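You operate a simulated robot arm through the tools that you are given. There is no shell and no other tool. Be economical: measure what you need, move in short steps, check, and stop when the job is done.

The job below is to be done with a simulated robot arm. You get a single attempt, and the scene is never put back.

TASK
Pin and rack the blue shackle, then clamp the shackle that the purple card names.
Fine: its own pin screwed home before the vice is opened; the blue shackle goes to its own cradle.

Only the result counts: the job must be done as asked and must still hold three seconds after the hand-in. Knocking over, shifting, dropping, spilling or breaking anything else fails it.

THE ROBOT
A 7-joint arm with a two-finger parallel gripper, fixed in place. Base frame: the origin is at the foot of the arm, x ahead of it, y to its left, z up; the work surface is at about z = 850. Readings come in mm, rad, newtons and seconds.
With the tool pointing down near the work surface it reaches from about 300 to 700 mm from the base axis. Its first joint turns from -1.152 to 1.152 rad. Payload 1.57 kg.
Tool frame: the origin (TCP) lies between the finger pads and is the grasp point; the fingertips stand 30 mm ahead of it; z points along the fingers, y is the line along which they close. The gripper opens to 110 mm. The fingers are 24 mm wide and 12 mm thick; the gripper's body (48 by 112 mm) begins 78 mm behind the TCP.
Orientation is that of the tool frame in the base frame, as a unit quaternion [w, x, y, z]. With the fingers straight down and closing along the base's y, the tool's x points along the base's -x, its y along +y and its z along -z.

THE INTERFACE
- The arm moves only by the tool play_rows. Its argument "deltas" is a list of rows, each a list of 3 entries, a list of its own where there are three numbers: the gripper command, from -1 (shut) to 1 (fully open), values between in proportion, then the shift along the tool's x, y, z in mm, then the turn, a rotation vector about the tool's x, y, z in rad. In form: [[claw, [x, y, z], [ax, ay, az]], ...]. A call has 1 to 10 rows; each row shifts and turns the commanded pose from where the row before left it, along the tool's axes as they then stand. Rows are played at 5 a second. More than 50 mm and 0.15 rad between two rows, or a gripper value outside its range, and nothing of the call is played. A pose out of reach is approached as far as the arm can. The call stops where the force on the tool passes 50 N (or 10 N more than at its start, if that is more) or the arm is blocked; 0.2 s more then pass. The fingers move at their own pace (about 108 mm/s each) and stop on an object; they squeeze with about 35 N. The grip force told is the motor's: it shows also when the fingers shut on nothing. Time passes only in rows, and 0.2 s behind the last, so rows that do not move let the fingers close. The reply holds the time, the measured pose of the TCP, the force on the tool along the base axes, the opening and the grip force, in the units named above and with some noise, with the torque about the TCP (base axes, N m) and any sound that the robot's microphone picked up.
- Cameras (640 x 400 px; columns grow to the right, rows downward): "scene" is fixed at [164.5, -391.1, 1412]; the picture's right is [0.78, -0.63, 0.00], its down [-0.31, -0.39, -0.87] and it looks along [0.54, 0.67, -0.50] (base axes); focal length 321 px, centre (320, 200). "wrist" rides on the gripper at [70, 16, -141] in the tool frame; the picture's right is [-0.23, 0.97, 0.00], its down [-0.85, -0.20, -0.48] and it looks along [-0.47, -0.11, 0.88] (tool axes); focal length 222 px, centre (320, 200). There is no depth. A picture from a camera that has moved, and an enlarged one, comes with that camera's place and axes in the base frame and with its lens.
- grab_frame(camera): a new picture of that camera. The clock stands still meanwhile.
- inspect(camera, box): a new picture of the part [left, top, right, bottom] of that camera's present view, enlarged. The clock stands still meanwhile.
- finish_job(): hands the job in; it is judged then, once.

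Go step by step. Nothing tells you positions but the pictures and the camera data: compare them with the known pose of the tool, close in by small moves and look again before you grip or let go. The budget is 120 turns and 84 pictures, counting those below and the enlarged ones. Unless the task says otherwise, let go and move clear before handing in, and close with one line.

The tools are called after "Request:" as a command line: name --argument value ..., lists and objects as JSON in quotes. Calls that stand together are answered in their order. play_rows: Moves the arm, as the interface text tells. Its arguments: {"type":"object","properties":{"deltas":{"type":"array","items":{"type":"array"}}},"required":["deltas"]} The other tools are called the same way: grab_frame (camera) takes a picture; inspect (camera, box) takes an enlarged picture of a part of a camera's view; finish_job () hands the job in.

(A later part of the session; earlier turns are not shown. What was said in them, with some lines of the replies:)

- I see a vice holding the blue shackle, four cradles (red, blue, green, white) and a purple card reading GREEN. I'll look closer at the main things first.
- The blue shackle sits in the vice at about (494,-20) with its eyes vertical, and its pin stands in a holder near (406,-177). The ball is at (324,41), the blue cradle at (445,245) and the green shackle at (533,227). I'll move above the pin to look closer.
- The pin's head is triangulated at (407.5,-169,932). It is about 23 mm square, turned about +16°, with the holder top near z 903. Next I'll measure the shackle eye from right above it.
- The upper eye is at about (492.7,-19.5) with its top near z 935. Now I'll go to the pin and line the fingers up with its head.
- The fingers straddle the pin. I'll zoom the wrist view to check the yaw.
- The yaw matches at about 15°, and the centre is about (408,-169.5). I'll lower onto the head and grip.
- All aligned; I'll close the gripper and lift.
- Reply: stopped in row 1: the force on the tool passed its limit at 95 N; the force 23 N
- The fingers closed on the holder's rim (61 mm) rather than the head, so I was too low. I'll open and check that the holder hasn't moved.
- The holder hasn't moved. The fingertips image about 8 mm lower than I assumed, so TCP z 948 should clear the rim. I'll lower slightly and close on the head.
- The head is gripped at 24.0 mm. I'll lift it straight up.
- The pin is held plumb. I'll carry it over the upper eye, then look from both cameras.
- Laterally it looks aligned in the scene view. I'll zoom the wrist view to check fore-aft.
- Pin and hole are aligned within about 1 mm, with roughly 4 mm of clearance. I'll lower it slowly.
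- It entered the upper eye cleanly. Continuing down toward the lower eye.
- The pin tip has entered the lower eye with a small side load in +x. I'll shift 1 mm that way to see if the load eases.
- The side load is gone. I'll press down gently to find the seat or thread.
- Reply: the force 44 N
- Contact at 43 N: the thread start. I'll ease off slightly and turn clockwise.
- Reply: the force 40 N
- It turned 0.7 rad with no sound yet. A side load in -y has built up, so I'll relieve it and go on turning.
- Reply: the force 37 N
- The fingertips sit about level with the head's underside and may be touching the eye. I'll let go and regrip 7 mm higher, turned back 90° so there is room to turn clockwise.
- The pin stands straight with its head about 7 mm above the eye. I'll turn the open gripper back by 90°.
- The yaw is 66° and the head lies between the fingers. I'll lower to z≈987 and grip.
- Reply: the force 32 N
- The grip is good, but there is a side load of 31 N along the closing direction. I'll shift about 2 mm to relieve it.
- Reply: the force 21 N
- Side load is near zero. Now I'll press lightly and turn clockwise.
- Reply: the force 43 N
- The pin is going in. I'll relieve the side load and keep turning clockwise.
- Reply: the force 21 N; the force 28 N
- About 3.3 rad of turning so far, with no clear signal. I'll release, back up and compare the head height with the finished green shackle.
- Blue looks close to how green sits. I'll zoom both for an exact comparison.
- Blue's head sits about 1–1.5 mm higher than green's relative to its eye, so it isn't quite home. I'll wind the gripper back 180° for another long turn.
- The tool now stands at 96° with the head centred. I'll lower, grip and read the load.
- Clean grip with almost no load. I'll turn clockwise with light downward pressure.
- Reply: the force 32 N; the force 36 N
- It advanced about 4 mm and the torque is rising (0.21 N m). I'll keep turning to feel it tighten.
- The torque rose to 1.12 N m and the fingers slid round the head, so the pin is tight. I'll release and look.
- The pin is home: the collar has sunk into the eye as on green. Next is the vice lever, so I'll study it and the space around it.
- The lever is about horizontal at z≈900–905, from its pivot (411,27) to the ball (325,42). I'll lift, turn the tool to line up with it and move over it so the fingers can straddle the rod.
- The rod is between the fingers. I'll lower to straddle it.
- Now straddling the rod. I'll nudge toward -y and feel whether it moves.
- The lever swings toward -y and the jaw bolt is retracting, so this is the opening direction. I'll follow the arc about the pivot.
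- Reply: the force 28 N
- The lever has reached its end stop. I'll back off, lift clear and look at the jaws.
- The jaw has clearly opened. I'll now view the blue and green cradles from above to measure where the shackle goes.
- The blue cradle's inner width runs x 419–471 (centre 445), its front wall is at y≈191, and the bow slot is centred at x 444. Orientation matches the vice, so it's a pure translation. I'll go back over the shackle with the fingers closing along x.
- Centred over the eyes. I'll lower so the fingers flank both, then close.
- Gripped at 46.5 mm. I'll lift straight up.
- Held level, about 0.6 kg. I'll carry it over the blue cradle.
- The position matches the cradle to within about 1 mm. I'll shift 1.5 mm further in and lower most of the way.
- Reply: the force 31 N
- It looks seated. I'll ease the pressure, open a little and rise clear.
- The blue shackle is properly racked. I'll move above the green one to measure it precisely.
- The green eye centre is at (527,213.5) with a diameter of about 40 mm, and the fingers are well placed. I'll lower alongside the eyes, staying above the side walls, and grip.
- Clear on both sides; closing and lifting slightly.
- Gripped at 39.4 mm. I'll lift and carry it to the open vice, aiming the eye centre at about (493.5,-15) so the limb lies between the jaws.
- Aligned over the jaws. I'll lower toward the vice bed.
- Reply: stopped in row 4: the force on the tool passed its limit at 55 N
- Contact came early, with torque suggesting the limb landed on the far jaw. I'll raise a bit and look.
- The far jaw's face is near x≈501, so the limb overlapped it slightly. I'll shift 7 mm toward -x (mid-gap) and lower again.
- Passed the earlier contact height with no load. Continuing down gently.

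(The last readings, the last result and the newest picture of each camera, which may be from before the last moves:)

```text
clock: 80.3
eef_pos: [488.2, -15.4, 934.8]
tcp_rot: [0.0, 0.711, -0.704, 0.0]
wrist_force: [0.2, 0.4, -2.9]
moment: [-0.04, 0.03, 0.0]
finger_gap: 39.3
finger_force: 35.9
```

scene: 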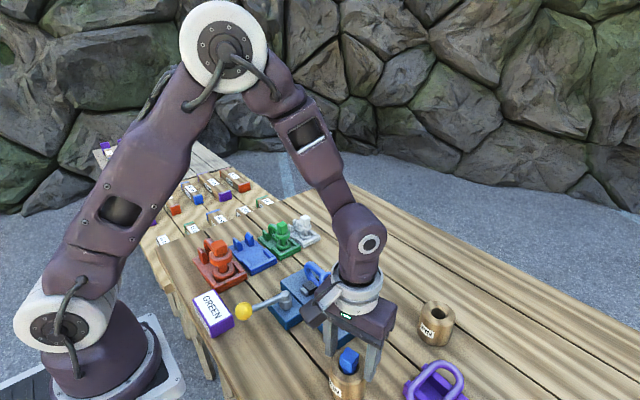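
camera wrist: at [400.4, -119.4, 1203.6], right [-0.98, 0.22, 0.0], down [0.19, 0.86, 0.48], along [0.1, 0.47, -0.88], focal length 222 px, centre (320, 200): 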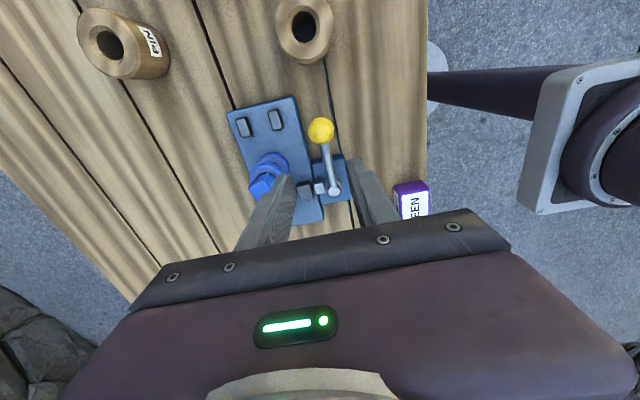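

Request:
play_rows --deltas '[[-1, [0, 0, 1.2], [0, 0, 0]], [-1, [0, 0, 1], [0, 0, 0]], [-1, [0, 0, 0], [0, 0, 0]]]'

```text
clock: 81.1
eef_pos: [488.7, -15.4, 933.9]
tcp_rot: [-0.001, 0.71, -0.704, 0.001]
wrist_force: [0.6, 0.5, -2.6]
moment: [-0.04, 0.01, 0.02]
finger_gap: 39.5
finger_force: 34.9
```

Request:
play_rows --deltas '[[-1, [0, 0, 1.5], [0, 0, 0]], [-1, [0, 0, 1], [0, 0, 0]], [-1, [0, 0, 0], [0, 0, 0]]]'

Request:
inspect --camera "scene" --box '[290, 240, 350, 300]'

```text
clock: 81.9
eef_pos: [488.2, -15.2, 929.6]
tcp_rot: [-0.001, 0.71, -0.704, 0.001]
wrist_force: [0.0, 0.0, -3.1]
moment: [-0.07, 0.0, -0.04]
finger_gap: 39.4
finger_force: 35.0
```

```text
6.67 times, centred on (320, 270) of scene
camera zoom: at [164.5, -391.1, 1412.0], right [0.78, -0.63, 0.0], down [-0.31, -0.39, -0.87], along [0.54, 0.67, -0.5], focal length 2142 px, centre (320, -267)
```

zoom: 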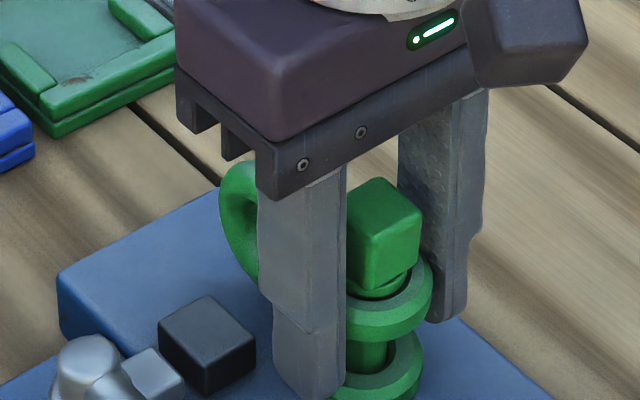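

Request:
play_rows --deltas '[[-1, [0, 0, 1.5], [0, 0, 0]], [-1, [0, 0, 1], [0, 0, 0]], [-1, [0, 0, 0], [0, 0, 0]]]'

```text
clock: 82.7
eef_pos: [489.8, -16.2, 928.3]
tcp_rot: [-0.002, 0.71, -0.704, 0.002]
wrist_force: [-3.0, 1.7, 27.4]
moment: [-0.33, 0.38, -0.04]
finger_gap: 39.2
finger_force: 34.8
```

Seated on the bed at 27 N. I'll ease off, release gently and rise.

Request:
play_rows --deltas '[[-1, [0, 0, -1], [0, 0, 0]], [-0.2, [0, 0, 0], [0, 0, 0]], [-0.1, [0, 0, 0], [0, 0, 0]], [-0.1, [0, 0, -15], [0, 0, 0]], [-0.1, [0, 0, -40], [0, 0, 0]], [-0.1, [0, 0, -45], [0, 0, 0]], [-0.1, [0, 0, -30], [0, 0, 0]], [-0.1, [0, 0, 0], [0, 0, 0]]]'

Request:
inspect --camera "scene" --box '[270, 245, 370, 325]'

Request:
inspect --camera "wrist" --box '[240, 80, 400, 210]'

```text
clock: 84.5
eef_pos: [488.3, -15.2, 1058.6]
tcp_rot: [0.0, 0.71, -0.704, 0.001]
wrist_force: [-0.6, 0.2, 0.0]
moment: [0.0, 0.0, 0.01]
finger_gap: 49.6
finger_force: 0.0
```

```text
5.00 times, centred on (320, 285) of scene
camera zoom: at [164.5, -391.1, 1412.0], right [0.78, -0.63, 0.0], down [-0.31, -0.39, -0.87], along [0.54, 0.67, -0.5], focal length 1607 px, centre (320, -225)
```

zoom: 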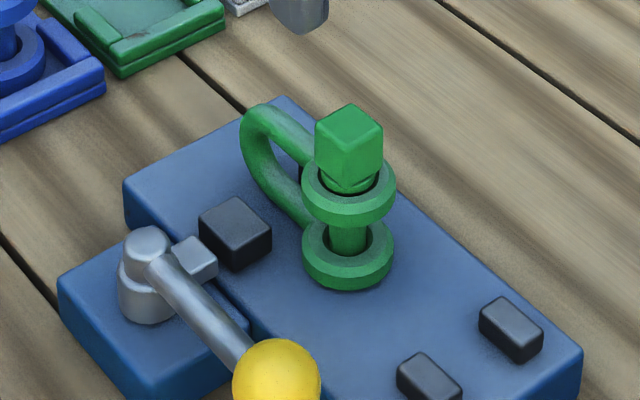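

```text
3.08 times, centred on (320, 145) of wrist
camera zoom: at [473.3, -84.1, 1202.2], right [-0.98, 0.22, 0.0], down [0.19, 0.86, 0.48], along [0.11, 0.47, -0.88], focal length 684 px, centre (320, 369)
```

zoom: 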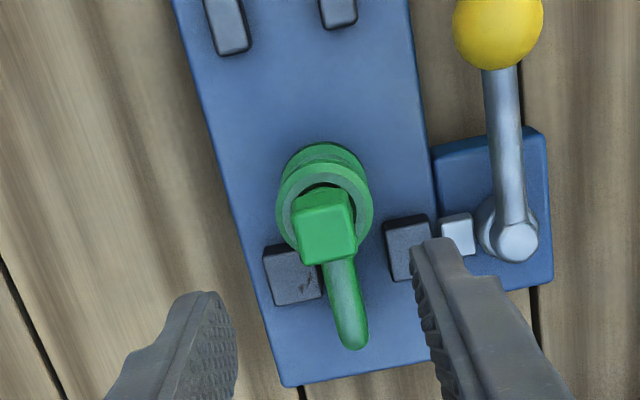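

Green stands with its limb between the open jaws. I'll go back over the lever, now pointing along -y at x≈410, and straddle it.

Request:
play_rows --deltas '[[-0.2, [8, 39, 0], [0, 0, 0]], [-0.2, [8, 39, 0], [0, 0, 0]], [-0.2, [0, 0, 45], [0, 0, 0]], [-0.2, [0, 0, 45], [0, 0, 0]], [-0.2, [0, 0, 38], [0, 0, 0]], [-0.4, [0, 0, 0], [0, 0, 0]], [-0.4, [0, 0, 0], [0, 0, 0]]]'

```text
clock: 86.1
eef_pos: [411.1, -31.2, 930.4]
tcp_rot: [-0.001, 0.71, -0.704, 0.001]
wrist_force: [0.4, 1.3, -0.4]
moment: [0.01, -0.01, 0.01]
finger_gap: 33.3
finger_force: 0.1
```

Straddled. I'll swing it back clockwise toward -x.

Request:
play_rows --deltas '[[-0.4, [-0.6, 8.8, 0], [0, 0, 0.149]], [-0.4, [-0.6, 8.8, 0], [0, 0, 0.149]], [-0.4, [-0.6, 8.8, 0], [0, 0, 0.149]], [-0.4, [-0.6, 8.8, 0], [0, 0, 0.149]], [-0.4, [-0.6, 8.8, 0], [0, 0, 0.149]], [-0.4, [0, 0, 0], [0, 0, 0]]]'

Request:
inspect --camera "scene" --box '[230, 240, 370, 350]'

```text
clock: 87.5
eef_pos: [369.6, -16.8, 930.2]
tcp_rot: [0.001, -0.404, 0.915, -0.001]
wrist_force: [1.1, -1.2, 0.6]
moment: [0.0, -0.02, 0.03]
finger_gap: 34.4
finger_force: 0.8
```

```text
3.64 times, centred on (300, 295) of scene
camera zoom: at [164.5, -391.2, 1412.0], right [0.78, -0.63, 0.0], down [-0.31, -0.39, -0.87], along [0.54, 0.67, -0.5], focal length 1168 px, centre (393, -146)
```

zoom: 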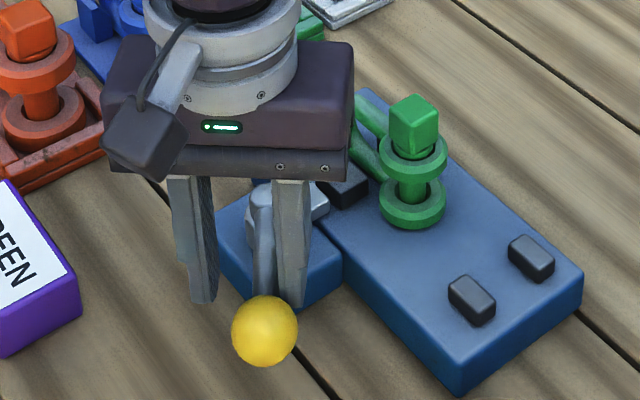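

Request:
play_rows --deltas '[[-0.4, [-0.6, 8.8, 0], [0, 0, 0.149]], [-0.4, [-0.6, 8.8, 0], [0, 0, 0.149]], [-0.4, [-0.6, 8.8, 0], [0, 0, 0.149]], [-0.4, [-0.6, 8.8, 0], [0, 0, 0.149]], [-0.4, [-0.6, 8.8, 0], [0, 0, 0.149]], [-0.4, [0, 0, 0], [0, 0, 0]]]'

```text
clock: 88.9
eef_pos: [351.4, 21.8, 931.0]
tcp_rot: [0.002, -0.043, 0.999, 0.0]
wrist_force: [5.9, -2.8, 1.1]
moment: [-0.07, -0.12, 0.16]
finger_gap: 36.0
finger_force: 1.8
```

Request:
play_rows --deltas '[[-0.4, [-0.4, 8, 0], [0, 0, 0.13]], [-0.4, [-0.4, 8, 0], [0, 0, 0.13]], [-0.4, [0, 6, 0], [0, 0, 0.08]], [-0.4, [0, 0, 0], [0, 0, 0]]]'

Request:
inspect --camera "scene" --box '[220, 245, 350, 340]'

```text
clock: 89.9
eef_pos: [352.0, 42.5, 930.2]
tcp_rot: [-0.001, 0.126, 0.992, -0.001]
wrist_force: [1.0, 0.7, 0.6]
moment: [-0.02, 0.0, 0.0]
finger_gap: 33.0
finger_force: 0.1
```

```text
4.21 times, centred on (285, 292) of scene
camera zoom: at [164.5, -391.1, 1412.0], right [0.78, -0.63, 0.0], down [-0.31, -0.39, -0.87], along [0.54, 0.67, -0.5], focal length 1353 px, centre (467, -190)
```

zoom: 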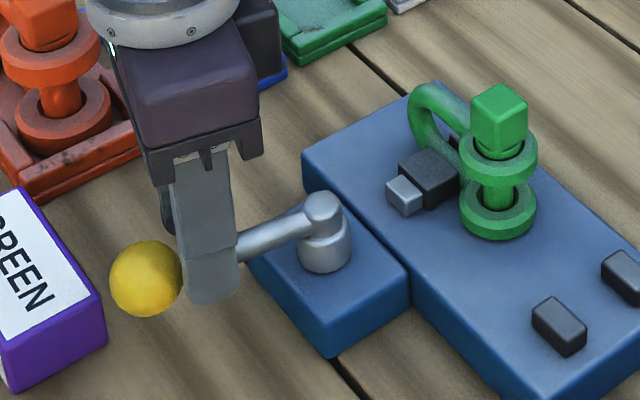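

The jaw has come up to the limb. I'll push slightly further to feel the closed stop.

Request:
play_rows --deltas '[[-0.4, [0, 5, 0], [0, 0, 0]], [-0.4, [0, 4, 0], [0, 0, 0]], [-0.4, [0, 3, 0], [0, 0, 0]], [-0.4, [0, 0, 0], [0, 0, 0]]]'

```text
clock: 90.9
eef_pos: [355.8, 53.2, 929.6]
tcp_rot: [0.0, 0.125, 0.992, 0.0]
wrist_force: [-2.3, -21.2, -6.9]
moment: [-0.32, 0.02, 0.32]
finger_gap: 51.4
finger_force: 10.3
```

Firm resistance: the lever is at its closed stop. I'll back off, lift clear and check.

Request:
play_rows --deltas '[[-0.2, [0, -9, 0], [0, 0, 0]], [-0.2, [0, 0, 0], [0, 0, 0]], [-0.2, [0, 0, -40], [0, 0, 0]], [-0.2, [0, 0, -45], [0, 0, 0]], [-0.2, [0, 0, -45], [0, 0, 0]], [-0.2, [0, 0, -45], [0, 0, 0]], [-0.2, [0, 0, 0], [0, 0, 0]]]'

Request:
inspect --camera "scene" --box '[215, 215, 365, 335]'

Request:
grab_frame --camera "wrist"

```text
clock: 92.5
eef_pos: [354.3, 45.6, 1104.8]
tcp_rot: [0.002, 0.125, 0.992, 0.001]
wrist_force: [0.4, 0.6, 0.3]
moment: [-0.02, -0.01, -0.01]
finger_gap: 44.1
finger_force: 0.0
```

```text
3.33 times, centred on (290, 275) of scene
camera zoom: at [164.4, -391.1, 1412.0], right [0.78, -0.63, 0.0], down [-0.31, -0.39, -0.87], along [0.54, 0.67, -0.5], focal length 1071 px, centre (420, -50)
```

zoom: 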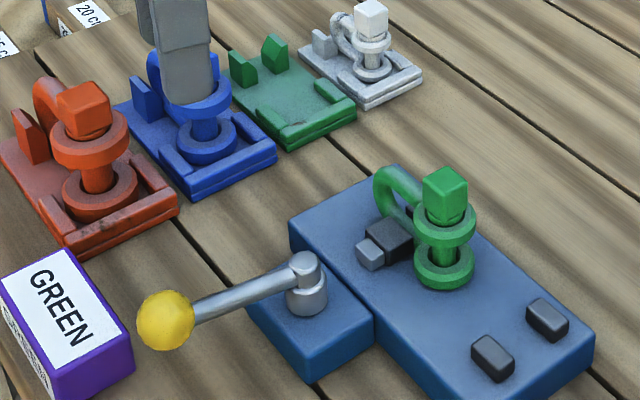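

```text
3 pictures are left
camera wrist: at [290.0, 79.2, 1248.3], right [0.46, 0.89, 0.0], down [0.78, -0.41, 0.48], along [0.43, -0.22, -0.88], focal length 222 px, centre (320, 200)
```

wrist: 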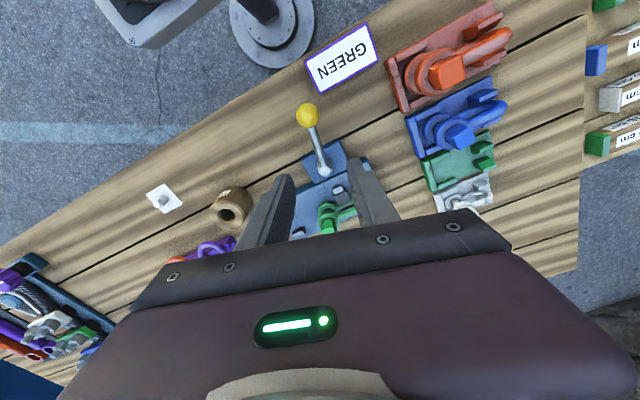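

Lever and jaw look closed as at the start. One last close check of the clamp.

Request:
inspect --camera "scene" --box '[292, 255, 342, 295]'

```text
10.00 times, centred on (317, 275) of scene
camera zoom: at [164.4, -391.1, 1412.0], right [0.78, -0.63, 0.0], down [-0.31, -0.39, -0.87], along [0.54, 0.67, -0.5], focal length 3213 px, centre (350, -550)
```

zoom: 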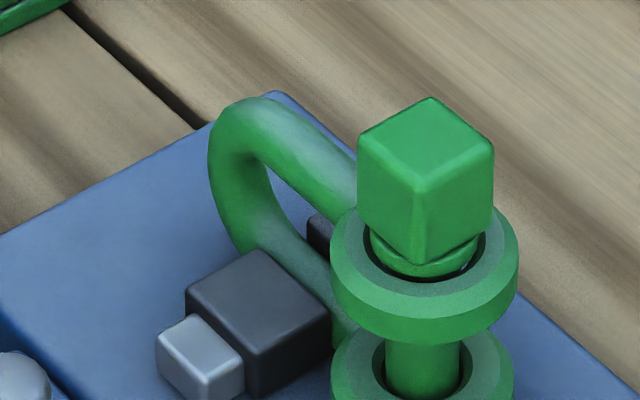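

The jaw is tight against the green limb, the blue shackle is pinned in its own cradle and the gripper is clear. I'm handing in.

Request:
finish_job

```text
The job is handed in.
```

I screwed the blue shackle's pin home and racked it in the blue cradle. The green shackle that the card names is clamped in the closed vice.
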